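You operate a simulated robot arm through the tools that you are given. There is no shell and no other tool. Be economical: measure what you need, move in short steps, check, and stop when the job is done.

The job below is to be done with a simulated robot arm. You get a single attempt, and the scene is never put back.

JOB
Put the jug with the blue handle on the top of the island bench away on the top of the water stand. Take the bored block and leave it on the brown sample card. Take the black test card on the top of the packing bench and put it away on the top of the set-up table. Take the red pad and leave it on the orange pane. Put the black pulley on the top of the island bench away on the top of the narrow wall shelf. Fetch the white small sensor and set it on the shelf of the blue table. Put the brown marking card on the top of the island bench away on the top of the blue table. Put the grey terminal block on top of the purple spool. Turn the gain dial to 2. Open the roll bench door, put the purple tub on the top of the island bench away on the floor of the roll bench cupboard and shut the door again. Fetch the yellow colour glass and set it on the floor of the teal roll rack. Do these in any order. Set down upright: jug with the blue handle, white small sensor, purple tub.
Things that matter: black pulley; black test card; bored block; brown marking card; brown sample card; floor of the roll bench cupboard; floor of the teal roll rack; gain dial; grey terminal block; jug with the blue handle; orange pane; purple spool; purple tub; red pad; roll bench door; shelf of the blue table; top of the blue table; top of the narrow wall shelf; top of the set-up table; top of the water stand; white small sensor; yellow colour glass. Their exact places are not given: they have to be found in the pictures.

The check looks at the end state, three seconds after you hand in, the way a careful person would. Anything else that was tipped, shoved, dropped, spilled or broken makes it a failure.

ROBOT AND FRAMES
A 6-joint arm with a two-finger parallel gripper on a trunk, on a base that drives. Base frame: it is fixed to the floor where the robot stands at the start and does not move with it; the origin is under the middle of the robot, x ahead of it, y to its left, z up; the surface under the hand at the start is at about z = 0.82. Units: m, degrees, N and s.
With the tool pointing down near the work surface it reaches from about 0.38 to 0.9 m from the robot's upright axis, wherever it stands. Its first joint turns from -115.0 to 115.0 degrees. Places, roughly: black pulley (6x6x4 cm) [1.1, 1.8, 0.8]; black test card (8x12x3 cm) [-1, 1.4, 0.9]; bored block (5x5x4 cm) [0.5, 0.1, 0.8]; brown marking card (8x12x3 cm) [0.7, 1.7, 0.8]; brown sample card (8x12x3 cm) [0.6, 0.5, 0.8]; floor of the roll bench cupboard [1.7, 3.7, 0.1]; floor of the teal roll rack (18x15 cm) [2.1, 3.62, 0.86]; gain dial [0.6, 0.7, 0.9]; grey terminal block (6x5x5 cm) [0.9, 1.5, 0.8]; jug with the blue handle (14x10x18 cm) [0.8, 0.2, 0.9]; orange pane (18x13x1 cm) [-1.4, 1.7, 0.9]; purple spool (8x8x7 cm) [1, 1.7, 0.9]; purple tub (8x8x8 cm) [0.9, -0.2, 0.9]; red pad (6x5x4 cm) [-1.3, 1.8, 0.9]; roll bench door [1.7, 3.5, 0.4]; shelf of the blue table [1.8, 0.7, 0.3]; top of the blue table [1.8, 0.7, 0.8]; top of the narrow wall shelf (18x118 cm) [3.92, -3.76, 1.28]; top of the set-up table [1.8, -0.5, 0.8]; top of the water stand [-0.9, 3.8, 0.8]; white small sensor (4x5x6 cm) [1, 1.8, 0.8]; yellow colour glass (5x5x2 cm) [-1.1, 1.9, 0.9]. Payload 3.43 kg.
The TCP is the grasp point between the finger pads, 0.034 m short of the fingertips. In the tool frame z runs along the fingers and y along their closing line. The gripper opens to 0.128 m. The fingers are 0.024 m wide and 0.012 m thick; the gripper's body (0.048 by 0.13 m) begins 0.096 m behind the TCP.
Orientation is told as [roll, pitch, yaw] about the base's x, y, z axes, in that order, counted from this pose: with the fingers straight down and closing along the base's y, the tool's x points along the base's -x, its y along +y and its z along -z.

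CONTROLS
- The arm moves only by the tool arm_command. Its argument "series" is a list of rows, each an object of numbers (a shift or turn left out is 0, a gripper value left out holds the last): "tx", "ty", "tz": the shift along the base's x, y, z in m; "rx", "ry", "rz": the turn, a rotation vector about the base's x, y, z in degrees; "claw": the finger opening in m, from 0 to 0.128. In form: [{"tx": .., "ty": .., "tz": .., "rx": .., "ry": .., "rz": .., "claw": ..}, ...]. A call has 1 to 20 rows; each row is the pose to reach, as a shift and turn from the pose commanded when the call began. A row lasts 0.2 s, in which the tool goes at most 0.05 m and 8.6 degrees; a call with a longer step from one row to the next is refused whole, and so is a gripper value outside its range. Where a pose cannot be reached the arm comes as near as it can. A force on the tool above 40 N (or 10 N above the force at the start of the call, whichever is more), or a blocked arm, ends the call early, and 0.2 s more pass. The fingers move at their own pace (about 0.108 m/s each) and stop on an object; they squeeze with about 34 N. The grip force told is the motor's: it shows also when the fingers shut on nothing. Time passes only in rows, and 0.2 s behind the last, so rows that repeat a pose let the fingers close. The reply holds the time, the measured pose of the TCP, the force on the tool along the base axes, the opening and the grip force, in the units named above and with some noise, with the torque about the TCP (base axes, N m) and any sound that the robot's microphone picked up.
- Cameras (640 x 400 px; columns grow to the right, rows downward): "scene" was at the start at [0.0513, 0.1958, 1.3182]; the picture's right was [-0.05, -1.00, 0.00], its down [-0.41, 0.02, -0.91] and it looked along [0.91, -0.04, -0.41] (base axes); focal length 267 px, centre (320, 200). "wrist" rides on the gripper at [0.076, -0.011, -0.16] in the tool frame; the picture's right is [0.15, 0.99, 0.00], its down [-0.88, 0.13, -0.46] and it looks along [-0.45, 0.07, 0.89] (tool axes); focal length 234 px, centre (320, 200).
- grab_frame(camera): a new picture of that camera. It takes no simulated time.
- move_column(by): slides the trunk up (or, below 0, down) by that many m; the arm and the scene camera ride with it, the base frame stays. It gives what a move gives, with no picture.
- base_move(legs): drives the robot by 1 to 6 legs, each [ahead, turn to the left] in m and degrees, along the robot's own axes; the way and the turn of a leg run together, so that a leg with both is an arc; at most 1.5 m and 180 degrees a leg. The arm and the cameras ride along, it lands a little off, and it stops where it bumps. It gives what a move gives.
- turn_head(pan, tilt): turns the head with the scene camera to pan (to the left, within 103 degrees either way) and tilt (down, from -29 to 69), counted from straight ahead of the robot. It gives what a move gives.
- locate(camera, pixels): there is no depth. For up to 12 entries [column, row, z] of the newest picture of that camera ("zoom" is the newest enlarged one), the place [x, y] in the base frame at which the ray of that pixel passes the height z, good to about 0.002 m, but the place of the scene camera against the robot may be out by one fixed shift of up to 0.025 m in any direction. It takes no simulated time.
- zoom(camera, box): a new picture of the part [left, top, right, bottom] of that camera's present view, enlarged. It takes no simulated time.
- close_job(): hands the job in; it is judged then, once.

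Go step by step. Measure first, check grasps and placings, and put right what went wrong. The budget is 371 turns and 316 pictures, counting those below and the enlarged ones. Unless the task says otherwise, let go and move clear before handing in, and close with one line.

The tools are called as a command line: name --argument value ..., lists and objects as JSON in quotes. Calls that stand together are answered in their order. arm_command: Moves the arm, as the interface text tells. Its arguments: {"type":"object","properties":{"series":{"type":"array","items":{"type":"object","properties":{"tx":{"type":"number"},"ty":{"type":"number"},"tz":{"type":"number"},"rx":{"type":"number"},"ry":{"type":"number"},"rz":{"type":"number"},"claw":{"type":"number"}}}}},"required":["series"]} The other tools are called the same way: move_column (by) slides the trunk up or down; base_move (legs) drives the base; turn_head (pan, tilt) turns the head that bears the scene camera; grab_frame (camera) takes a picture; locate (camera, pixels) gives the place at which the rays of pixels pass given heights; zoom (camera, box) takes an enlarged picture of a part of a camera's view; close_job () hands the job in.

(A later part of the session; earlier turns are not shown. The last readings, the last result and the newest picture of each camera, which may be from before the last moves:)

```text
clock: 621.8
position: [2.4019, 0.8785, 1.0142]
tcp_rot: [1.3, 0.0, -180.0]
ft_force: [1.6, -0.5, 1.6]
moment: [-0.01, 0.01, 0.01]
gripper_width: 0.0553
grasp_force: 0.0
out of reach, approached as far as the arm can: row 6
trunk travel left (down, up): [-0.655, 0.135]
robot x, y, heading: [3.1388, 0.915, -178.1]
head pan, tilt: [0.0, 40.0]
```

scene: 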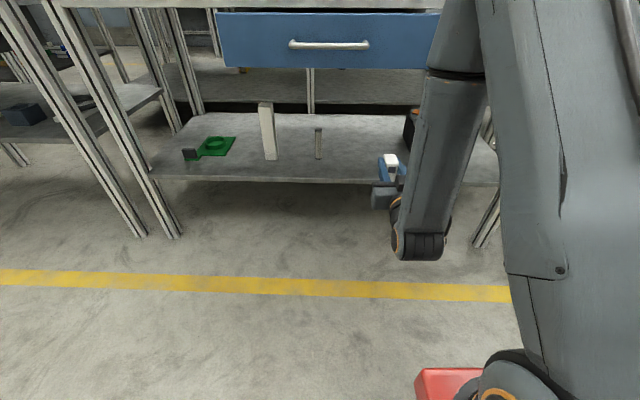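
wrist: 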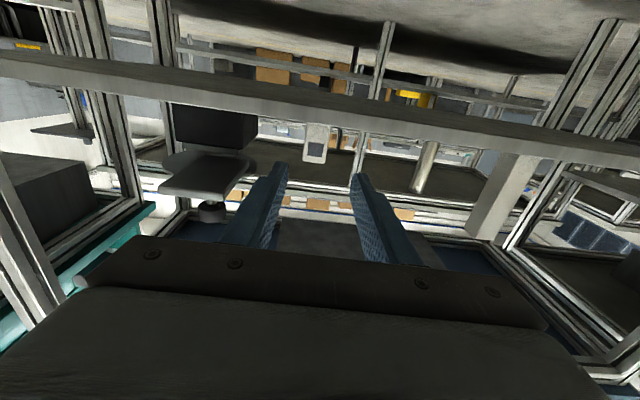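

arm_command --series '[{"tx": 0.04, "tz": 0.02}, {"tx": 0.08, "tz": 0.04}, {"tx": 0.12, "tz": 0.06}, {"tx": 0.16, "tz": 0.08}, {"tx": 0.2, "tz": 0.1}, {"tx": 0.24, "tz": 0.1}, {"tx": 0.27, "tz": 0.1}]'

base_move --legs '[[0, -68.5], [1.5, 0], [0.23, 0], [0, 69.5], [0.96, 0], [0, 55]]'

grab_frame --camera "wrist"

grab_frame --camera "scene"

```text
clock: 623.4
position: [2.6716, 0.8759, 1.1139]
tcp_rot: [1.4, -0.1, -180.0]
ft_force: [-0.6, 0.1, 0.3]
moment: [0.02, -0.06, 0.04]
gripper_width: 0.055
grasp_force: 0.1
trunk travel left (down, up): [-0.655, 0.135]
robot x, y, heading: [3.1418, 0.9187, -178.1]
head pan, tilt: [0.0, 40.0]
```

```text
clock: 645.5
position: [1.2433, 2.094, 1.1129]
tcp_rot: [1.4, -0.2, -123.8]
ft_force: [0.2, 0.6, 0.5]
moment: [0.0, -0.01, 0.0]
gripper_width: 0.0549
grasp_force: 0.0
trunk travel left (down, up): [-0.655, 0.135]
robot x, y, heading: [1.4727, 2.5022, -121.8]
head pan, tilt: [0.0, 40.0]
```

```text
114 pictures are left
```

wrist: 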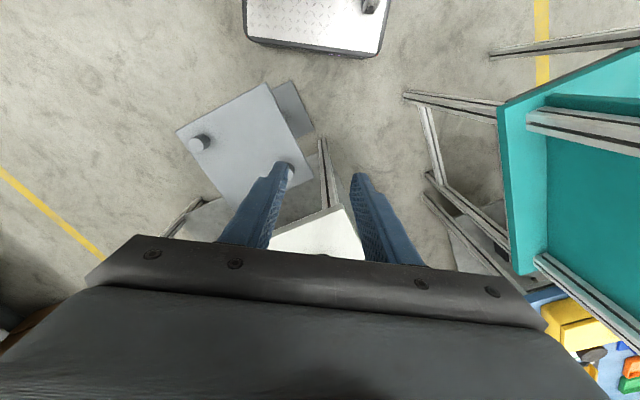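

```text
113 pictures are left
```

scene: 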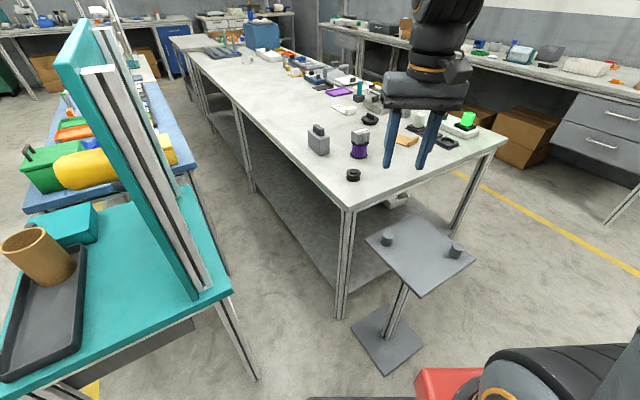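

The pulley is at (353,174), within reach. I move over it.

arm_command --series '[{"tx": -0.02, "ty": -0.04}, {"tx": -0.04, "ty": -0.08}, {"tx": -0.06, "ty": -0.12}, {"tx": -0.08, "ty": -0.16}, {"tx": -0.1, "ty": -0.2, "tz": -0.02}, {"tx": -0.12, "ty": -0.24, "tz": -0.04}, {"tx": -0.14, "ty": -0.28, "tz": -0.06}, {"tx": -0.14, "ty": -0.28, "tz": -0.1}, {"tx": -0.14, "ty": -0.28, "tz": -0.1}]'

zoom --camera "wrist" --box '[240, 80, 400, 200]'

locate --camera "zoom" --pixels '[[320, 200, 0.86], [400, 200, 0.86], [320, 280, 0.86]]'

```text
clock: 647.5
position: [1.1057, 1.8136, 1.0118]
tcp_rot: [1.3, -0.3, -123.7]
ft_force: [0.2, -0.2, -1.2]
moment: [-0.01, 0.02, 0.03]
gripper_width: 0.055
grasp_force: 0.1
trunk travel left (down, up): [-0.655, 0.135]
robot x, y, heading: [1.4728, 2.5055, -121.9]
head pan, tilt: [0.0, 40.0]
```

```text
3.33 times, centred on (320, 140) of wrist
```

zoom: 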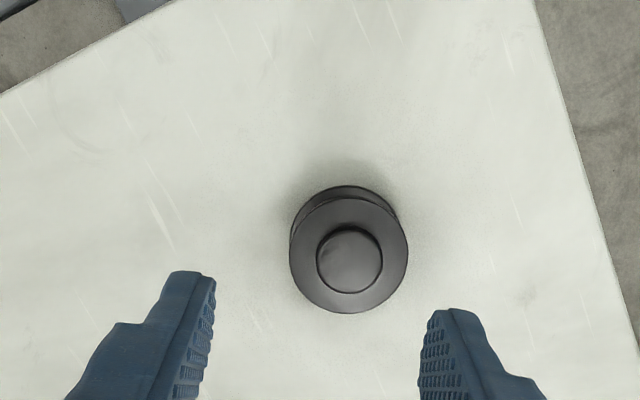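

```text
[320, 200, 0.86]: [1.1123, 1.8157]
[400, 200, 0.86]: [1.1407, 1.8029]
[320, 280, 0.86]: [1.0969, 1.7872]
```

The pulley's centre is (1.111,1.789). I grasp it.

arm_command --series '[{"tx": 0.005, "ty": -0.0245, "claw": 0.085}, {"tx": 0.005, "ty": -0.0245, "tz": -0.04}, {"tx": 0.005, "ty": -0.0245, "tz": -0.08}, {"tx": 0.005, "ty": -0.0245, "tz": -0.12}, {"tx": 0.005, "ty": -0.0245, "tz": -0.145}, {"tx": 0.005, "ty": -0.0245, "tz": -0.153}, {"tx": 0.005, "ty": -0.0245, "tz": -0.153}, {"tx": 0.005, "ty": -0.0245, "tz": -0.153, "claw": 0.05}, {"tx": 0.005, "ty": -0.0245, "tz": -0.153, "claw": 0.02}, {"tx": 0.005, "ty": -0.0245, "tz": -0.153}, {"tx": 0.005, "ty": -0.0245, "tz": -0.153}, {"tx": 0.005, "ty": -0.0245, "tz": -0.12}, {"tx": 0.005, "ty": -0.0245, "tz": -0.08}]'

grab_frame --camera "wrist"

```text
clock: 650.3
position: [1.1101, 1.7871, 0.9324]
tcp_rot: [1.4, -0.3, -123.8]
ft_force: [-0.1, 0.3, -2.3]
moment: [0.03, -0.03, -0.03]
gripper_width: 0.0513
grasp_force: 34.3
trunk travel left (down, up): [-0.655, 0.135]
robot x, y, heading: [1.4721, 2.5077, -122.0]
head pan, tilt: [0.0, 40.0]
```

```text
111 pictures are left
```

wrist: 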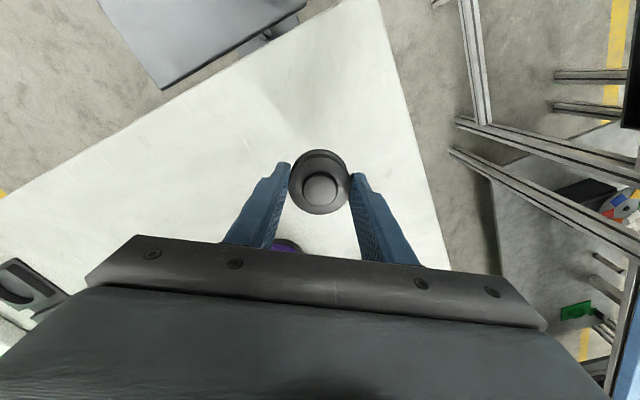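

Held at 0.051. I tuck it and drive down the eastern aisle toward the wall shelf.

arm_command --series '[{"tz": 0.04}, {"tz": 0.08}, {"tz": 0.12}, {"tz": 0.16}, {"tz": 0.18, "tx": 0.02, "ty": 0.04}, {"tz": 0.18, "tx": 0.04, "ty": 0.08}, {"tz": 0.18, "tx": 0.06, "ty": 0.12}, {"tz": 0.18, "tx": 0.08, "ty": 0.16}, {"tz": 0.18, "tx": 0.1, "ty": 0.2}, {"tz": 0.18, "tx": 0.12, "ty": 0.24}, {"tz": 0.18, "tx": 0.14, "ty": 0.28}]'

base_move --legs '[[0, 122], [1.15, 0], [0, -89], [1.5, 0], [1.5, 0], [1.2, 0]]'

turn_head --pan 25 --tilt 10

grab_frame --camera "scene"

```text
clock: 652.7
position: [1.2478, 2.0648, 1.1138]
tcp_rot: [1.5, -0.1, -123.8]
ft_force: [0.5, -1.1, -2.4]
moment: [0.05, -0.03, -0.04]
gripper_width: 0.051
grasp_force: 34.0
trunk travel left (down, up): [-0.655, 0.135]
robot x, y, heading: [1.4733, 2.508, -121.8]
head pan, tilt: [0.0, 40.0]
```

```text
clock: 687.5
position: [2.7168, -2.2284, 1.1139]
tcp_rot: [1.4, -0.2, -91.8]
ft_force: [0.4, -0.4, -3.2]
moment: [0.02, -0.01, 0.03]
gripper_width: 0.0508
grasp_force: 33.9
trunk travel left (down, up): [-0.655, 0.135]
robot x, y, heading: [2.6733, -1.7351, -89.7]
head pan, tilt: [0.0, 40.0]
```

```text
clock: 688.4
position: [2.7163, -2.2274, 1.1138]
tcp_rot: [1.4, -0.2, -91.8]
ft_force: [0.0, 0.7, -1.4]
moment: [0.02, 0.02, 0.01]
gripper_width: 0.0508
grasp_force: 34.1
trunk travel left (down, up): [-0.655, 0.135]
robot x, y, heading: [2.673, -1.7349, -89.9]
head pan, tilt: [25.0, 10.0]
```

```text
110 pictures are left
```

scene: 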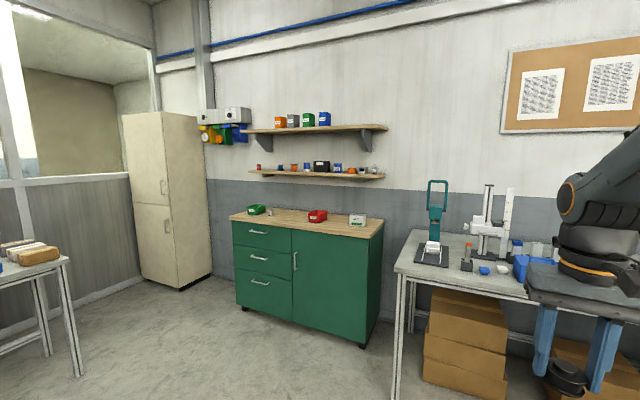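

The lower wall shelf has small items, and a second shelf sits above it, so the gripper must come in horizontally. I zoom in.

zoom --camera "scene" --box '[220, 100, 400, 240]'

locate --camera "scene" --pixels '[[230, 218, 0.9], [359, 240, 0.9], [384, 222, 0.9], [242, 312, 0.0], [365, 348, 0.0], [250, 170, 1.28], [385, 176, 1.28], [255, 168, 1.28], [385, 174, 1.28]]'

```text
2.86 times, centred on (310, 170) of scene
```

zoom: 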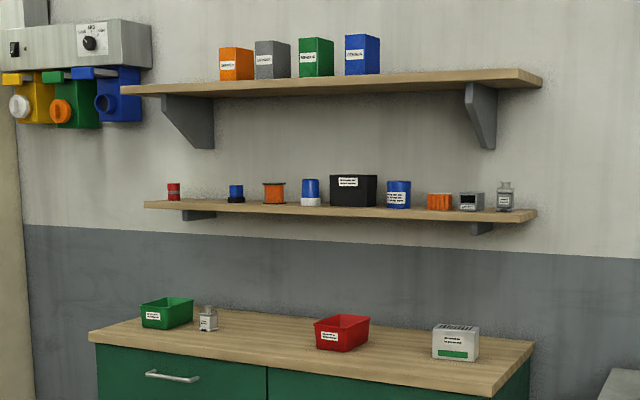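

```text
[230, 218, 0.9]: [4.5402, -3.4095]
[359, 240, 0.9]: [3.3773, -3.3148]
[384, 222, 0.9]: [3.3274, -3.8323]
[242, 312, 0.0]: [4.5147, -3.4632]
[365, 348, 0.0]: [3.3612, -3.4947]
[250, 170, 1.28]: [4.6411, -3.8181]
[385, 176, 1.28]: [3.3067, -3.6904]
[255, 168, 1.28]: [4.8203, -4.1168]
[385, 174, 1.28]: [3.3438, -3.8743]
```

locate --camera "scene" --pixels '[[80, 375, 0.0], [45, 350, 0.0], [66, 262, 0.75], [20, 240, 0.75], [210, 275, 0.0], [182, 291, 0.0], [398, 400, 0.2], [405, 270, 0.8]]'

turn_head --pan 60 --tilt 25

grab_frame --camera "scene"

```text
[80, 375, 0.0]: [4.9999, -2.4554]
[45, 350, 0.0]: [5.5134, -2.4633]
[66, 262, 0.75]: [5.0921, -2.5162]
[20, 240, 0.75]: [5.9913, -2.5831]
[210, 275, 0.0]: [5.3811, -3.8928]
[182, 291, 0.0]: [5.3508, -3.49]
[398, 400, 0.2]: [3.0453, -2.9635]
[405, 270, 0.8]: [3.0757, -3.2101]
```

```text
clock: 689.5
position: [2.7163, -2.2276, 1.114]
tcp_rot: [1.4, -0.2, -91.8]
ft_force: [0.6, -0.6, -1.5]
moment: [0.01, 0.0, 0.01]
gripper_width: 0.0506
grasp_force: 33.9
trunk travel left (down, up): [-0.655, 0.135]
robot x, y, heading: [2.6732, -1.7332, -89.9]
head pan, tilt: [60.0, 25.0]
```

```text
108 pictures are left
```

scene: 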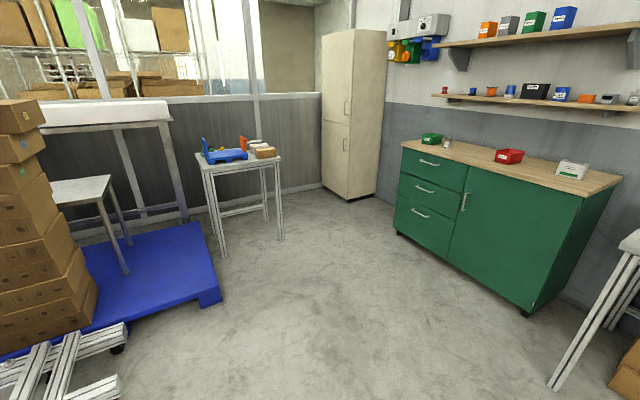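

The floor is clear. I drive to about (4.25,-2.8) in front of the green cabinet.

base_move --legs '[[0, 55.8], [1.5, 0], [0.4, 0], [0, -56]]'

turn_head --pan 0 --tilt 20

grab_frame --camera "scene"

grab_frame --camera "wrist"

```text
clock: 704.2
position: [4.2957, -3.3266, 1.1142]
tcp_rot: [1.4, -0.3, -93.7]
ft_force: [0.3, -0.5, -1.7]
moment: [0.03, -0.02, -0.01]
gripper_width: 0.0508
grasp_force: 33.8
trunk travel left (down, up): [-0.655, 0.135]
robot x, y, heading: [4.2701, -2.8344, -91.9]
head pan, tilt: [60.0, 25.0]
```

```text
clock: 705.5
position: [4.2957, -3.3269, 1.1135]
tcp_rot: [1.4, -0.2, -93.7]
ft_force: [-0.2, -0.3, -1.9]
moment: [-0.03, 0.03, 0.02]
gripper_width: 0.0508
grasp_force: 33.5
trunk travel left (down, up): [-0.655, 0.135]
robot x, y, heading: [4.2672, -2.8354, -91.9]
head pan, tilt: [0.0, 20.0]
```

```text
107 pictures are left
```

scene: 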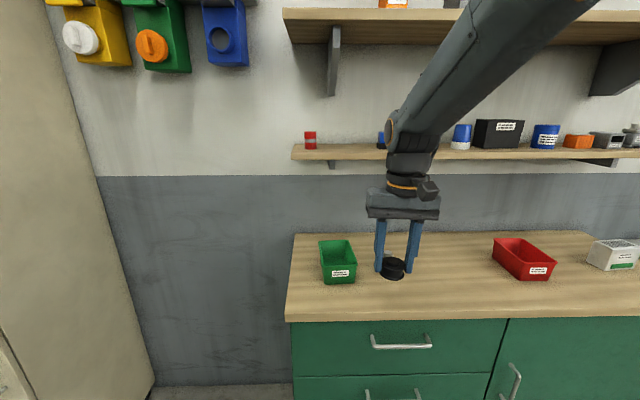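

```text
106 pictures are left
```

wrist: 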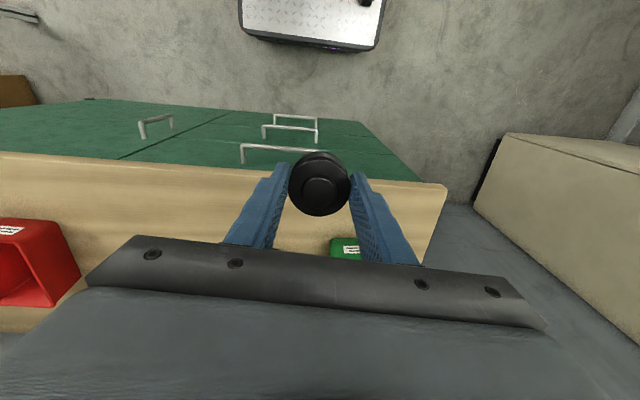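

locate --camera "scene" --pixels '[[345, 150, 1.28], [310, 148, 1.28], [381, 148, 1.28], [292, 157, 1.28], [292, 143, 1.28], [350, 315, 0.9], [350, 235, 0.9], [290, 315, 0.9], [338, 282, 0.9], [354, 282, 0.9]]'

locate --camera "wrist" --pixels '[[100, 160, 0.9], [220, 172, 0.9], [430, 185, 0.9], [445, 190, 0.9], [348, 240, 0.93]]'

zoom --camera "scene" --box '[270, 80, 480, 200]'

```text
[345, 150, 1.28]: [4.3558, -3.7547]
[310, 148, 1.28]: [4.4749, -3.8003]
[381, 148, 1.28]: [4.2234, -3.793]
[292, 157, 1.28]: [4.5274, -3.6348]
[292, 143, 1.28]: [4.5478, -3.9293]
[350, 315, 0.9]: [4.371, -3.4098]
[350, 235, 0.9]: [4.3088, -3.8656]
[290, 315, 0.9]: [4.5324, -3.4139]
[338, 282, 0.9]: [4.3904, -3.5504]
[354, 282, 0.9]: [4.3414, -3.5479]
```

```text
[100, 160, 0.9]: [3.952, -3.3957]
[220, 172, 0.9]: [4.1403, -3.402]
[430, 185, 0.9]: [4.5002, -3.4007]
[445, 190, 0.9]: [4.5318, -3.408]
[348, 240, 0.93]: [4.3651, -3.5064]
```

```text
3.05 times, centred on (375, 140) of scene
```

zoom: 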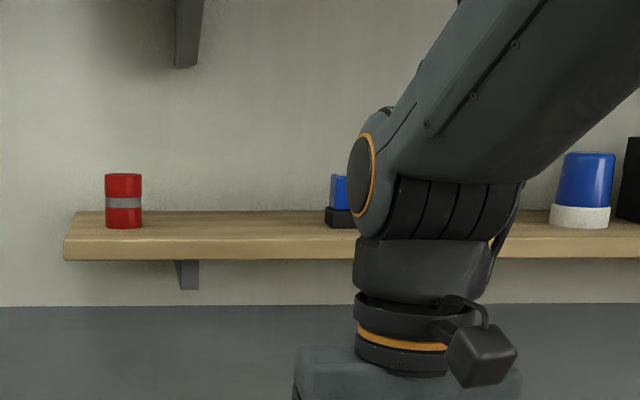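

The gap on the lower shelf is at x≈4.355, between the red can (4.475) and the blue knob (4.235). I first set the pulley down at the cabinet's front edge to regrasp it horizontally.

arm_command --series '[{"tx": -0.01, "ty": -0.04}, {"tx": -0.02, "ty": -0.08}, {"tx": -0.03, "ty": -0.113}, {"tx": -0.03, "ty": -0.113, "tz": -0.05}, {"tx": -0.03, "ty": -0.113, "tz": -0.1}, {"tx": -0.03, "ty": -0.113, "tz": -0.14}, {"tx": -0.03, "ty": -0.113, "tz": -0.16}, {"tx": -0.03, "ty": -0.113, "tz": -0.166}, {"tx": -0.03, "ty": -0.113, "tz": -0.166}]'

arm_command --series '[{"tz": -0.003}, {"tz": -0.006}, {"tz": -0.009}, {"tz": -0.009}]'

```text
clock: 707.5
position: [4.2654, -3.4394, 0.9483]
tcp_rot: [1.4, -0.2, -93.6]
ft_force: [-0.1, 0.0, -1.7]
moment: [0.0, 0.06, -0.01]
gripper_width: 0.0506
grasp_force: 33.9
trunk travel left (down, up): [-0.655, 0.135]
robot x, y, heading: [4.2692, -2.8363, -91.8]
head pan, tilt: [0.0, 20.0]
```

```text
clock: 708.5
position: [4.2653, -3.4388, 0.9409]
tcp_rot: [1.4, -0.3, -93.7]
ft_force: [1.9, 0.5, 25.2]
moment: [0.28, 0.43, 0.08]
gripper_width: 0.0509
grasp_force: 34.4
trunk travel left (down, up): [-0.655, 0.135]
robot x, y, heading: [4.2662, -2.8337, -91.6]
head pan, tilt: [0.0, 20.0]
```

Set down at 0.941. I release, rise, back the base 15 cm and pitch the tool forward.

arm_command --series '[{"claw": 0.065}, {"claw": 0.08}, {"claw": 0.08}, {"tz": 0.04}, {"tz": 0.08}, {"tz": 0.12}, {"tz": 0.12, "rz": 2.5, "ry": 1.4}]'

base_move --legs '[[-0.15, 0]]'

arm_command --series '[{"rx": -8, "ry": 0.2}, {"rx": -16, "ry": 0.4}, {"rx": -24, "ry": 0.6}, {"rx": -32, "ry": 0.8}, {"rx": -40, "ry": 1.0}, {"rx": -48, "ry": 1.2}, {"rx": -56, "ry": 1.4}, {"rx": -64, "ry": 1.6}, {"rx": -72, "ry": 1.8}, {"rx": -80, "ry": 2.0}, {"rx": -88, "ry": 2.2}, {"rx": -90, "ry": 2.2}, {"rx": -90, "ry": 2.2, "tz": -0.04}, {"rx": -90, "ry": 2.2, "tz": -0.08}, {"rx": -90, "ry": 2.2, "tz": -0.12}, {"rx": -90, "ry": 2.2, "tz": -0.136}, {"rx": -90, "ry": 2.2, "tz": -0.136}]'

grab_frame --camera "wrist"

```text
clock: 710.1
position: [4.2649, -3.4381, 1.0605]
tcp_rot: [-0.1, -0.3, -91.2]
ft_force: [0.6, 0.6, 0.6]
moment: [0.05, 0.0, -0.01]
gripper_width: 0.0802
grasp_force: 0.1
trunk travel left (down, up): [-0.655, 0.135]
robot x, y, heading: [4.2703, -2.8315, -91.5]
head pan, tilt: [0.0, 20.0]
```

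```text
clock: 711.5
position: [4.2715, -3.2826, 1.0587]
tcp_rot: [0.0, -0.3, -91.1]
ft_force: [0.1, 0.4, 0.2]
moment: [0.0, 0.01, -0.03]
gripper_width: 0.0801
grasp_force: 0.0
trunk travel left (down, up): [-0.655, 0.135]
robot x, y, heading: [4.2744, -2.6783, -91.9]
head pan, tilt: [0.0, 20.0]
```

```text
clock: 715.1
position: [4.2703, -3.2819, 0.9243]
tcp_rot: [-137.2, -89.6, 45.8]
ft_force: [-0.7, 1.3, 0.4]
moment: [0.03, -0.02, 0.0]
gripper_width: 0.08
grasp_force: 0.0
out of reach, approached as far as the arm can: row 5, 6
trunk travel left (down, up): [-0.655, 0.135]
robot x, y, heading: [4.2746, -2.6771, -91.8]
head pan, tilt: [0.0, 20.0]
```

```text
104 pictures are left
```

wrist: 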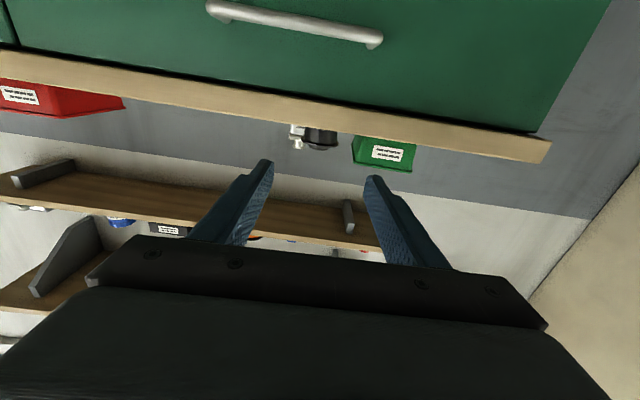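

zoom --camera "wrist" --box '[260, 100, 440, 200]'

zoom --camera "scene" --box '[280, 200, 460, 330]'

```text
3.56 times, centred on (350, 150) of wrist
```

zoom: 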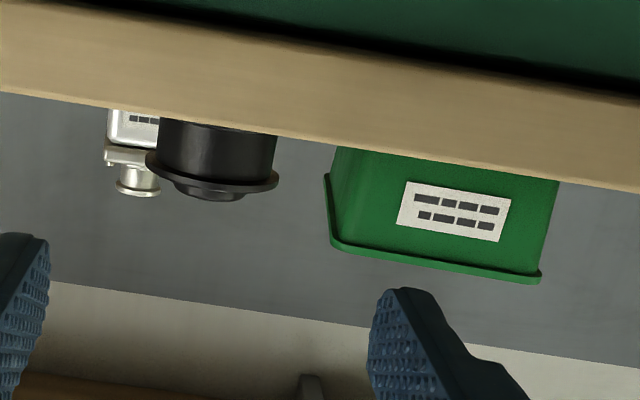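

```text
3.08 times, centred on (370, 265) of scene
```

zoom: 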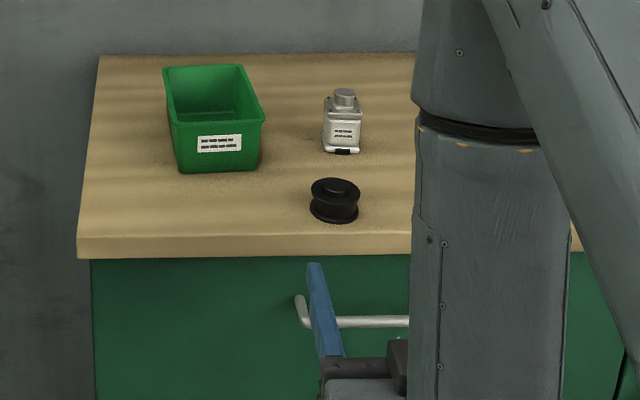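

The bottle stands well behind the pulley. I advance, grip, lift and check.

arm_command --series '[{"ty": -0.04}, {"ty": -0.08}, {"ty": -0.12}, {"ty": -0.145}, {"ty": -0.155}, {"ty": -0.155}, {"ty": -0.155, "claw": 0.05}, {"ty": -0.155, "claw": 0.02}, {"ty": -0.155}, {"ty": -0.155}, {"ty": -0.155, "tz": 0.02}, {"ty": -0.155, "tz": 0.05}, {"ty": -0.12, "tz": 0.07}, {"ty": -0.08, "tz": 0.08}]'

grab_frame --camera "wrist"

```text
clock: 718.1
position: [4.2715, -3.3625, 1.0036]
tcp_rot: [-132.9, -89.7, 41.5]
ft_force: [-0.4, -0.7, -2.4]
moment: [-0.03, -0.03, 0.02]
gripper_width: 0.0505
grasp_force: 34.0
trunk travel left (down, up): [-0.655, 0.135]
robot x, y, heading: [4.2762, -2.6774, -91.6]
head pan, tilt: [0.0, 20.0]
```

```text
101 pictures are left
```

wrist: 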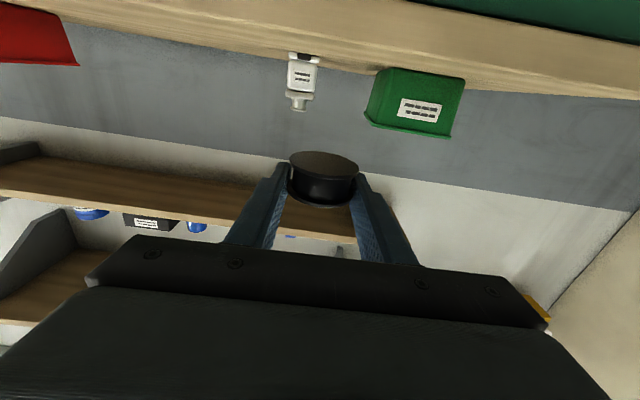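

Held upright in the horizontal grip. I raise it to shelf height, drive 15 cm forward and look.

arm_command --series '[{"tz": 0.04}, {"tz": 0.08}, {"tz": 0.12}, {"tz": 0.16}, {"tz": 0.2}, {"tz": 0.22}, {"tz": 0.22}]'

move_column --by 0.12

base_move --legs '[[0.14, 0]]'

arm_command --series '[{"tx": 0.03}, {"tx": 0.06}, {"tx": 0.085}, {"tx": 0.085}]'

grab_frame --camera "wrist"

grab_frame --camera "scene"

```text
clock: 719.7
position: [4.2714, -3.3598, 1.2255]
tcp_rot: [-131.5, -89.5, 40.0]
ft_force: [-0.5, 0.3, -1.2]
moment: [0.0, 0.0, 0.02]
gripper_width: 0.0505
grasp_force: 34.0
trunk travel left (down, up): [-0.655, 0.135]
robot x, y, heading: [4.2762, -2.6764, -91.6]
head pan, tilt: [0.0, 20.0]
```

```text
clock: 721.2
position: [4.2711, -3.3603, 1.3426]
tcp_rot: [-131.7, -89.6, 40.3]
ft_force: [0.1, 0.7, -2.0]
moment: [-0.04, -0.02, -0.02]
gripper_width: 0.0505
grasp_force: 34.3
trunk travel left (down, up): [-0.775, 0.015]
robot x, y, heading: [4.2727, -2.6802, -91.9]
head pan, tilt: [0.0, 20.0]
```

```text
clock: 722.5
position: [4.2693, -3.5013, 1.3452]
tcp_rot: [-134.7, -89.7, 43.6]
ft_force: [0.0, -0.5, -1.2]
moment: [0.04, -0.01, 0.01]
gripper_width: 0.0503
grasp_force: 34.4
trunk travel left (down, up): [-0.775, 0.015]
robot x, y, heading: [4.2706, -2.8179, -91.6]
head pan, tilt: [0.0, 20.0]
```

```text
clock: 723.5
position: [4.354, -3.5015, 1.3451]
tcp_rot: [-130.1, -89.6, 38.9]
ft_force: [-0.1, -0.4, -1.2]
moment: [0.0, 0.01, 0.01]
gripper_width: 0.0506
grasp_force: 33.8
trunk travel left (down, up): [-0.775, 0.015]
robot x, y, heading: [4.2691, -2.8139, -91.7]
head pan, tilt: [0.0, 20.0]
```

```text
100 pictures are left
```

wrist: 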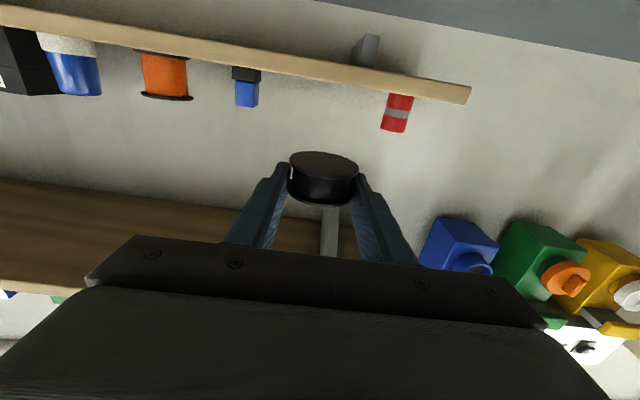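

```text
99 pictures are left
```

scene: 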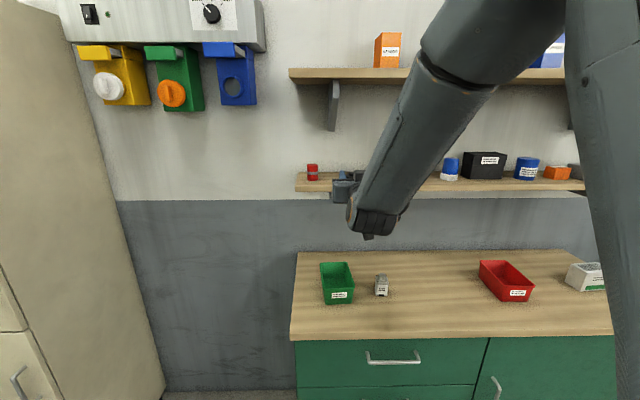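

The gap is centred on the pulley: red can at 383, knob edge at 260. I advance over the shelf and lower.

arm_command --series '[{"ty": -0.04}, {"ty": -0.08}, {"ty": -0.12}, {"ty": -0.16}, {"ty": -0.2}, {"ty": -0.235}, {"ty": -0.235}, {"ty": -0.235, "tz": -0.02}, {"ty": -0.235, "tz": -0.03}, {"ty": -0.235, "tz": -0.03}]'

grab_frame --camera "wrist"

zoom --camera "scene" --box '[280, 120, 420, 220]'

```text
clock: 725.7
position: [4.3511, -3.7365, 1.3142]
tcp_rot: [-130.9, -89.6, 39.6]
ft_force: [-0.5, 1.3, -2.2]
moment: [-0.03, -0.02, 0.01]
gripper_width: 0.0503
grasp_force: 34.7
trunk travel left (down, up): [-0.775, 0.015]
robot x, y, heading: [4.2649, -2.8164, -91.4]
head pan, tilt: [0.0, 20.0]
```

```text
98 pictures are left
```

wrist: 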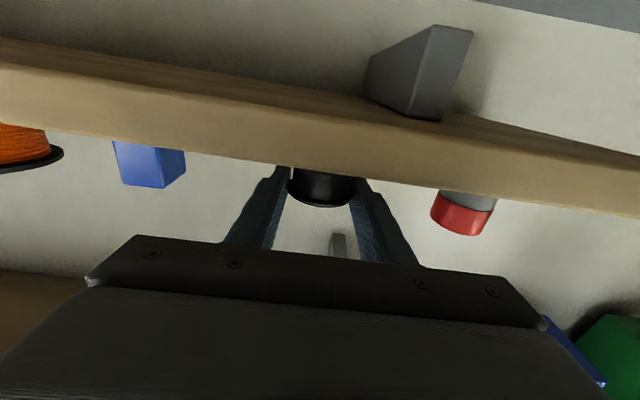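

```text
4.00 times, centred on (350, 170) of scene
```

zoom: 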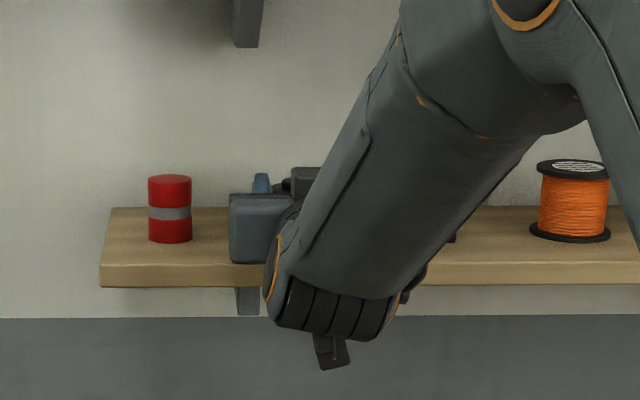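

arm_command --series '[{"tz": -0.004}, {"tz": -0.008}, {"tz": -0.01}, {"tz": -0.01}]'

arm_command --series '[{"tz": -0.003}, {"tz": -0.006}, {"tz": -0.009}, {"tz": -0.009}]'

```text
clock: 726.7
position: [4.3534, -3.7373, 1.3039]
tcp_rot: [-133.2, -89.6, 41.9]
ft_force: [0.7, -0.3, -1.5]
moment: [0.04, -0.01, -0.01]
gripper_width: 0.0506
grasp_force: 34.2
trunk travel left (down, up): [-0.775, 0.015]
robot x, y, heading: [4.2706, -2.816, -91.6]
head pan, tilt: [0.0, 20.0]
```

```text
clock: 727.7
position: [4.3531, -3.7349, 1.2945]
tcp_rot: [-131.5, -89.5, 40.4]
ft_force: [-0.2, -0.1, -1.1]
moment: [0.03, 0.0, -0.01]
gripper_width: 0.0505
grasp_force: 33.4
trunk travel left (down, up): [-0.775, 0.015]
robot x, y, heading: [4.2693, -2.8153, -91.4]
head pan, tilt: [0.0, 20.0]
```

arm_command --series '[{"tz": -0.003}, {"tz": -0.006}, {"tz": -0.006}]'

arm_command --series '[{"tz": -0.003}, {"tz": -0.006}, {"tz": -0.006}]'

```text
clock: 728.5
position: [4.3541, -3.735, 1.2933]
tcp_rot: [-159.7, -89.3, 68.4]
ft_force: [-0.2, -3.4, 19.4]
moment: [0.23, -0.2, -0.01]
gripper_width: 0.0504
grasp_force: 34.2
trunk travel left (down, up): [-0.775, 0.015]
robot x, y, heading: [4.2717, -2.8121, -91.4]
head pan, tilt: [0.0, 20.0]
```

```text
clock: 729.3
position: [4.3535, -3.7348, 1.2854]
tcp_rot: [-152.5, -89.4, 61.2]
ft_force: [-3.0, 0.3, 26.0]
moment: [-0.3, -0.05, 0.0]
gripper_width: 0.0508
grasp_force: 33.5
trunk travel left (down, up): [-0.775, 0.015]
robot x, y, heading: [4.27, -2.8168, -91.5]
head pan, tilt: [0.0, 20.0]
```

Contact. I open and draw straight back.

arm_command --series '[{"claw": 0.06}, {"claw": 0.075}, {"claw": 0.075}, {"ty": 0.03, "tz": 0.003}, {"ty": 0.07, "tz": 0.006}, {"ty": 0.11, "tz": 0.01}, {"ty": 0.15, "tz": 0.02}, {"ty": 0.19, "tz": 0.03}, {"ty": 0.23, "tz": 0.03}]'

grab_frame --camera "wrist"

```text
clock: 731.3
position: [4.3534, -3.5057, 1.3113]
tcp_rot: [-128.2, -89.7, 37.0]
ft_force: [0.5, -0.6, -0.1]
moment: [-0.03, -0.01, 0.0]
gripper_width: 0.0748
grasp_force: 0.0
trunk travel left (down, up): [-0.775, 0.015]
robot x, y, heading: [4.2687, -2.8182, -91.4]
head pan, tilt: [0.0, 20.0]
```

```text
96 pictures are left
```

wrist: 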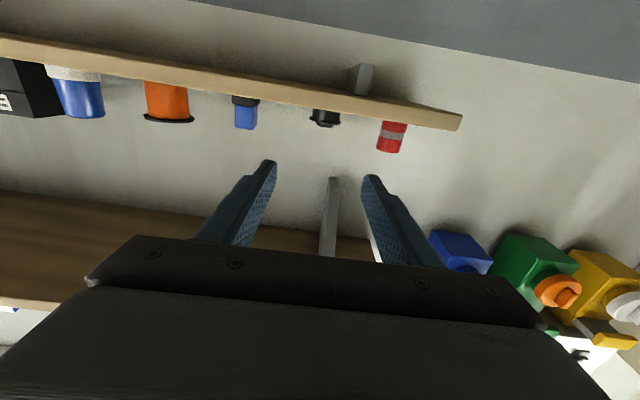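

The pulley stands on the narrow wall shelf at (325,118). I back away, restore the tool-down pose and drive back north.

arm_command --series '[{"tx": -0.03, "ty": 0.02}, {"tx": -0.06, "ty": 0.04}, {"tx": -0.083, "ty": 0.05}]'

base_move --legs '[[-0.22, 0]]'

arm_command --series '[{"rx": 8}, {"rx": 16}, {"rx": 24}, {"rx": 32}, {"rx": 40}, {"rx": 48}, {"rx": 56}, {"rx": 64}, {"rx": 72}, {"rx": 80}, {"rx": 88}, {"rx": 90}]'

move_column --by -0.2

```text
clock: 732.1
position: [4.2676, -3.4571, 1.3144]
tcp_rot: [-129.8, -89.6, 38.6]
ft_force: [0.5, 0.6, 0.3]
moment: [0.03, 0.0, 0.0]
gripper_width: 0.0749
grasp_force: 0.1
trunk travel left (down, up): [-0.775, 0.015]
robot x, y, heading: [4.2705, -2.8151, -91.6]
head pan, tilt: [0.0, 20.0]
```

```text
clock: 733.8
position: [4.2743, -3.2346, 1.314]
tcp_rot: [-133.1, -89.6, 41.7]
ft_force: [0.4, 0.1, -0.9]
moment: [-0.03, 0.02, -0.01]
gripper_width: 0.075
grasp_force: 0.0
trunk travel left (down, up): [-0.775, 0.015]
robot x, y, heading: [4.2749, -2.5916, -91.6]
head pan, tilt: [0.0, 20.0]
```

```text
clock: 736.4
position: [4.2731, -3.2345, 1.3146]
tcp_rot: [-1.3, -0.1, -89.7]
ft_force: [-1.3, 0.4, -0.2]
moment: [0.01, -0.01, -0.02]
gripper_width: 0.0749
grasp_force: 0.0
out of reach, approached as far as the arm can: row 5
trunk travel left (down, up): [-0.775, 0.015]
robot x, y, heading: [4.2771, -2.5925, -91.8]
head pan, tilt: [0.0, 20.0]
```

```text
clock: 738.6
position: [4.2736, -3.2337, 1.1136]
tcp_rot: [-1.2, -0.3, -89.6]
ft_force: [-0.5, -0.3, -0.3]
moment: [-0.03, 0.0, -0.03]
gripper_width: 0.0748
grasp_force: 0.1
trunk travel left (down, up): [-0.575, 0.215]
robot x, y, heading: [4.2714, -2.5958, -91.6]
head pan, tilt: [0.0, 20.0]
```

arm_command --series '[{"ty": 0.05}, {"ty": 0.1}, {"ty": 0.15}]'

base_move --legs '[[0, -120], [1.5, 0], [0.4, 0], [0, -58.3], [1.5, 0], [1.5, 0]]'

```text
clock: 739.4
position: [4.2692, -3.0821, 1.1126]
tcp_rot: [-1.2, -0.1, -89.6]
ft_force: [0.1, -0.9, -0.6]
moment: [0.08, 0.01, -0.01]
gripper_width: 0.075
grasp_force: 0.1
trunk travel left (down, up): [-0.575, 0.215]
robot x, y, heading: [4.2754, -2.596, -91.5]
head pan, tilt: [0.0, 20.0]
```

```text
clock: 770.5
position: [2.5821, 1.8073, 1.1127]
tcp_rot: [-1.2, -0.3, 90.4]
ft_force: [0.1, -0.2, -0.5]
moment: [0.02, -0.01, 0.0]
gripper_width: 0.0753
grasp_force: 0.0
trunk travel left (down, up): [-0.575, 0.215]
robot x, y, heading: [2.5777, 1.3185, 89.0]
head pan, tilt: [0.0, 20.0]
```

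base_move --legs '[[1.26, 0], [0, 91], [1.5, 0], [0.56, 0], [0, 90], [0.3, 0]]'

grab_frame --camera "wrist"

```text
clock: 796.2
position: [0.598, 1.7122, 1.1141]
tcp_rot: [-1.2, -0.3, -85.7]
ft_force: [-0.5, 0.4, 0.2]
moment: [0.0, 0.03, -0.03]
gripper_width: 0.075
grasp_force: 0.1
trunk travel left (down, up): [-0.575, 0.215]
robot x, y, heading: [0.5694, 2.199, -88.0]
head pan, tilt: [0.0, 20.0]
stopped in leg 6: the robot was blocked; the commanded pose is now the measured one
```

```text
95 pictures are left
```

wrist: 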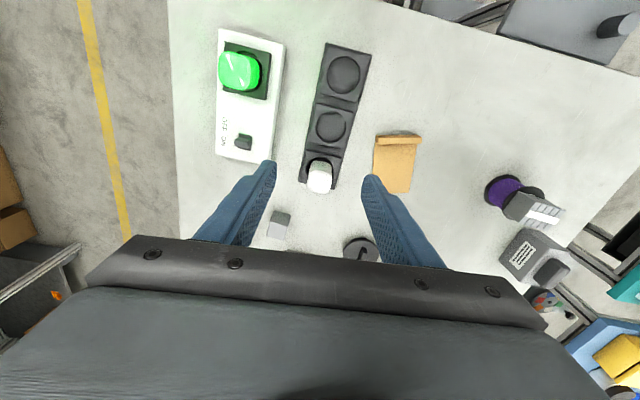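

The base touched the bench's end (blocked), but everything on it looks undisturbed. The marking card is at (397,160); I measure it.

zoom --camera "wrist" --box '[350, 120, 446, 200]'

locate --camera "wrist" --pixels '[[376, 136, 0.85], [420, 138, 0.85], [421, 147, 0.84], [411, 192, 0.825], [373, 165, 0.825], [415, 150, 0.825], [378, 150, 0.825], [530, 208, 0.94]]'

```text
5.00 times, centred on (398, 160) of wrist
```

zoom: 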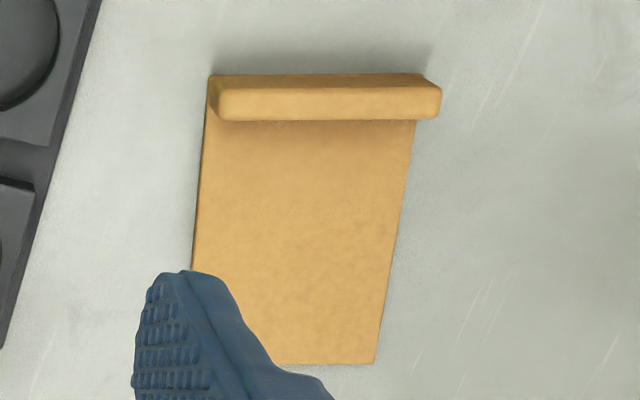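

```text
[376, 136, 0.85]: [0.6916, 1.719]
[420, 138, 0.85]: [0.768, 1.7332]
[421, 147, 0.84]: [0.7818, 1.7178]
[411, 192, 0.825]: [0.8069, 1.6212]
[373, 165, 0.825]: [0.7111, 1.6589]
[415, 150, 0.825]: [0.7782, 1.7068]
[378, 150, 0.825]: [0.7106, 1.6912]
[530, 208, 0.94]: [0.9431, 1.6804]
```

locate --camera "zoom" --pixels '[[220, 88, 0.85], [440, 88, 0.85], [222, 120, 0.85], [438, 120, 0.85], [330, 104, 0.85], [200, 265, 0.825], [412, 140, 0.825], [375, 363, 0.825]]'

```text
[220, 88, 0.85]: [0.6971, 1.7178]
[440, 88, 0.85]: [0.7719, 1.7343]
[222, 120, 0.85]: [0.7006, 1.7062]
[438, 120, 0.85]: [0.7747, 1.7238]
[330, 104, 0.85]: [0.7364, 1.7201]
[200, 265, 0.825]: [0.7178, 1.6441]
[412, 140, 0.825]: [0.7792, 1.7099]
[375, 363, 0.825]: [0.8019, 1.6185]
```

The ridge's centre is (0.736,1.720), running about 13° off x. I back the base 12 cm and turn the gripper to pinch the ridge.

base_move --legs '[[-0.12, 0]]'

arm_command --series '[{"tx": 0.015, "ty": -0.012, "rz": -8, "claw": 0.05}, {"tx": 0.03, "ty": -0.025, "rz": -16}, {"tx": 0.045, "ty": -0.037, "rz": -24}, {"tx": 0.06, "ty": -0.05, "rz": -32}, {"tx": 0.075, "ty": -0.062, "rz": -40}, {"tx": 0.09, "ty": -0.075, "rz": -48}, {"tx": 0.105, "ty": -0.087, "rz": -56}, {"tx": 0.12, "ty": -0.1, "rz": -64}, {"tx": 0.135, "ty": -0.11, "rz": -72}, {"tx": 0.135, "ty": -0.11, "rz": -80}, {"tx": 0.135, "ty": -0.11, "rz": -81, "tz": -0.04}, {"tx": 0.135, "ty": -0.11, "rz": -81, "tz": -0.08}, {"tx": 0.135, "ty": -0.11, "rz": -81, "tz": -0.12}, {"tx": 0.135, "ty": -0.11, "rz": -81, "tz": -0.16}, {"tx": 0.135, "ty": -0.11, "rz": -81, "tz": -0.16}]'

grab_frame --camera "wrist"

```text
clock: 797.5
position: [0.5912, 1.8308, 1.1137]
tcp_rot: [-1.2, -0.3, -86.0]
ft_force: [-0.8, 0.0, 0.4]
moment: [-0.03, 0.01, 0.02]
gripper_width: 0.0748
grasp_force: 0.0
trunk travel left (down, up): [-0.575, 0.215]
robot x, y, heading: [0.5675, 2.321, -87.7]
head pan, tilt: [0.0, 20.0]
```

```text
clock: 800.7
position: [0.7276, 1.7201, 0.9528]
tcp_rot: [-1.2, -0.3, -167.0]
ft_force: [-0.7, 0.0, 0.6]
moment: [0.0, -0.01, -0.02]
gripper_width: 0.0498
grasp_force: 0.0
trunk travel left (down, up): [-0.575, 0.215]
robot x, y, heading: [0.5609, 2.3214, -87.7]
head pan, tilt: [0.0, 20.0]
```

```text
93 pictures are left
```

wrist: 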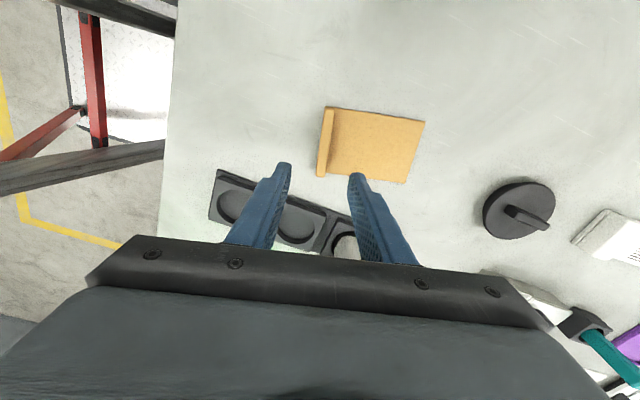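

arm_command --series '[{"tx": 0.011, "ty": -0.003}, {"tx": 0.011, "ty": -0.003, "tz": -0.04}, {"tx": 0.011, "ty": -0.003, "tz": -0.075}, {"tx": 0.011, "ty": -0.003, "tz": -0.09}, {"tx": 0.011, "ty": -0.003, "tz": -0.09}, {"tx": 0.011, "ty": -0.003, "tz": -0.09, "claw": 0.02}, {"tx": 0.011, "ty": -0.003, "tz": -0.09, "claw": 0.0}, {"tx": 0.011, "ty": -0.003, "tz": -0.09}, {"tx": 0.011, "ty": -0.003, "tz": -0.09}, {"tx": 0.011, "ty": -0.003, "tz": -0.06}, {"tx": 0.011, "ty": -0.003, "tz": -0.02}, {"tx": 0.011, "ty": -0.003, "tz": 0.02}]'

grab_frame --camera "wrist"

```text
clock: 803.3
position: [0.738, 1.7184, 0.9721]
tcp_rot: [-1.5, -0.3, -167.0]
ft_force: [0.4, -0.2, 0.2]
moment: [0.07, 0.04, 0.0]
gripper_width: 0.0105
grasp_force: 34.1
trunk travel left (down, up): [-0.575, 0.215]
robot x, y, heading: [0.5622, 2.317, -87.8]
head pan, tilt: [0.0, 20.0]
```

```text
92 pictures are left
```

wrist: 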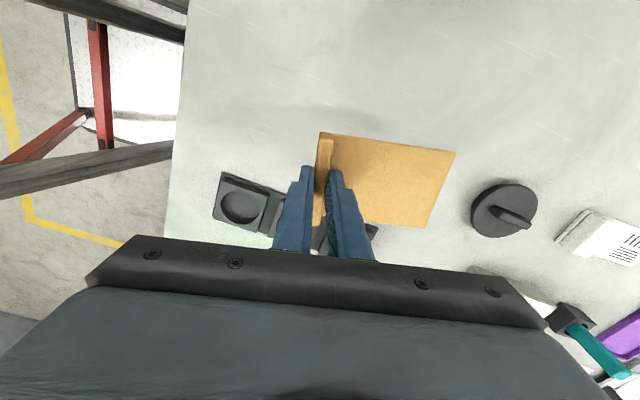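

The card is held by its ridge. I drive it round to the blue table's far side.

arm_command --series '[{"tz": 0.04}, {"tz": 0.08}, {"tz": 0.12}, {"tz": 0.14, "tx": -0.03, "ty": 0.03}, {"tz": 0.14, "tx": -0.06, "ty": 0.06}, {"tz": 0.14, "tx": -0.09, "ty": 0.08}, {"tz": 0.14, "tx": -0.12, "ty": 0.09}, {"tz": 0.14, "tx": -0.15, "ty": 0.1}]'

base_move --legs '[[-0.26, 0], [0, 88], [1.5, 0], [0.6, 0], [0, -90], [1.5, 0]]'

base_move --legs '[[0, -90]]'

turn_head --pan 5 --tilt 35

grab_frame --camera "scene"

```text
clock: 805.1
position: [0.5908, 1.8175, 1.1149]
tcp_rot: [-1.3, -0.3, -166.9]
ft_force: [0.0, -0.3, -0.9]
moment: [0.05, 0.02, -0.01]
gripper_width: 0.0107
grasp_force: 34.3
trunk travel left (down, up): [-0.575, 0.215]
robot x, y, heading: [0.5628, 2.3189, -87.7]
head pan, tilt: [0.0, 20.0]
```

```text
clock: 831.7
position: [2.6911, 0.5934, 1.115]
tcp_rot: [-1.3, -0.3, -168.1]
ft_force: [0.1, 0.0, -0.3]
moment: [0.04, -0.01, -0.01]
gripper_width: 0.0107
grasp_force: 34.2
trunk travel left (down, up): [-0.575, 0.215]
robot x, y, heading: [2.6745, 1.0952, -89.1]
head pan, tilt: [0.0, 20.0]
```

```text
clock: 835.9
position: [2.1728, 1.0657, 1.1145]
tcp_rot: [-1.1, -0.3, 103.3]
ft_force: [0.2, 0.1, -0.6]
moment: [0.01, -0.02, -0.04]
gripper_width: 0.0109
grasp_force: 34.3
trunk travel left (down, up): [-0.575, 0.215]
robot x, y, heading: [2.6755, 1.097, -177.9]
head pan, tilt: [0.0, 20.0]
```

```text
clock: 836.6
position: [2.1729, 1.0668, 1.114]
tcp_rot: [-1.3, -0.4, 103.3]
ft_force: [-0.3, 0.1, -0.1]
moment: [0.02, -0.05, -0.03]
gripper_width: 0.0106
grasp_force: 34.0
trunk travel left (down, up): [-0.575, 0.215]
robot x, y, heading: [2.6741, 1.0928, -177.5]
head pan, tilt: [5.0, 35.0]
```

```text
91 pictures are left
```

scene: 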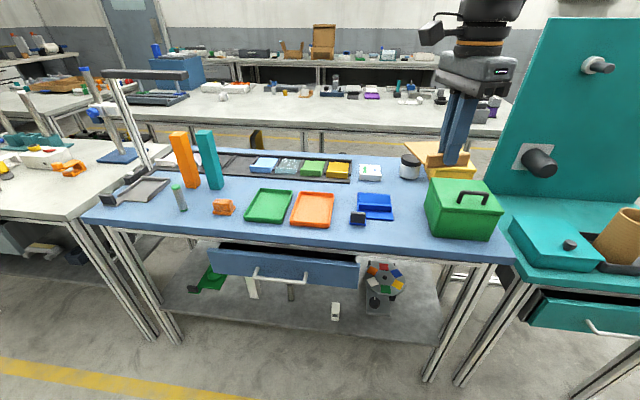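

The sensor is visible on the shelf at (335,312). I look for free space on the blue top for the card.

zoom --camera "scene" --box '[90, 140, 510, 270]'

locate --camera "scene" --pixels '[[395, 220, 0.8], [428, 222, 0.8], [400, 190, 0.8], [378, 183, 0.8], [425, 185, 0.8], [362, 190, 0.8], [400, 243, 0.8], [435, 238, 0.8], [245, 190, 0.8], [130, 180, 0.8], [330, 180, 0.8], [265, 182, 0.8]]'

```text
1.52 times, centred on (300, 205) of scene
```

zoom: 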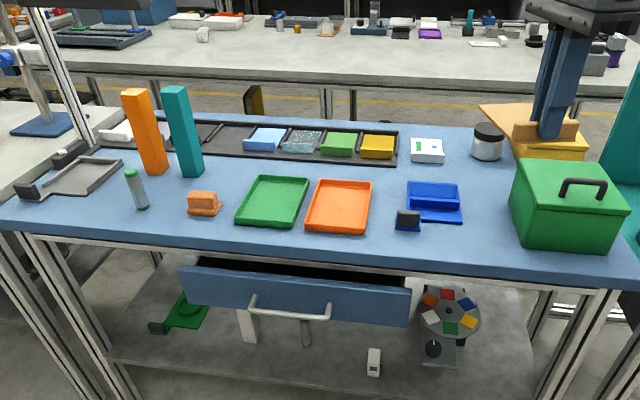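

```text
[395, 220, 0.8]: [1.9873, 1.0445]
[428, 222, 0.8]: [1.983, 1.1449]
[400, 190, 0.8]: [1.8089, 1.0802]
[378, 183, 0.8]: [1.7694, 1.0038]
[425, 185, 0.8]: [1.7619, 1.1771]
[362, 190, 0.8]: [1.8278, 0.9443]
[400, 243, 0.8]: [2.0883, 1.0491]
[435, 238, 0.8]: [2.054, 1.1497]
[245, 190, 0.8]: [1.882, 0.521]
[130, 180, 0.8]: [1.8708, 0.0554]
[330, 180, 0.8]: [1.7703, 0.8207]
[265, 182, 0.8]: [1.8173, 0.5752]
```

The best free spot is around y≈1.1, x≈1.75–1.95, behind the gap between the blue dispenser and the green box. I move above it, square the card up and look from the wrist.

arm_command --series '[{"tx": -0.04, "rz": -4}, {"tx": -0.08, "ty": 0.01, "rz": -8}, {"tx": -0.12, "ty": 0.015, "rz": -13}, {"tx": -0.16, "ty": 0.02, "rz": -13}, {"tx": -0.2, "ty": 0.025, "rz": -13}, {"tx": -0.24, "ty": 0.03, "rz": -13}, {"tx": -0.24, "ty": 0.03, "rz": -13}]'

grab_frame --camera "wrist"

```text
clock: 838.2
position: [1.9353, 1.0938, 1.1157]
tcp_rot: [-1.2, -0.4, 90.2]
ft_force: [-0.2, 0.5, -0.5]
moment: [0.02, 0.02, -0.01]
gripper_width: 0.0109
grasp_force: 33.9
trunk travel left (down, up): [-0.575, 0.215]
robot x, y, heading: [2.6781, 1.0942, -177.9]
head pan, tilt: [5.0, 35.0]
```

```text
89 pictures are left
```

wrist: 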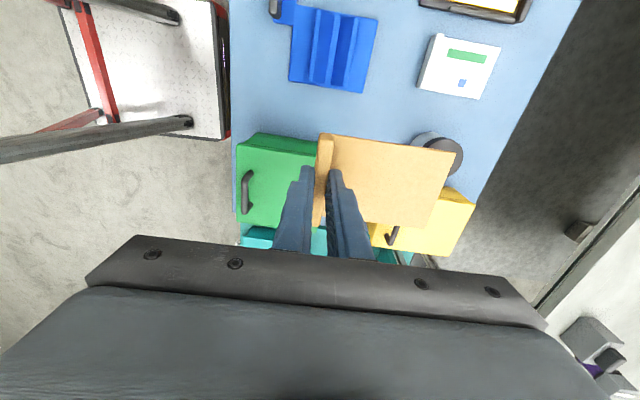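

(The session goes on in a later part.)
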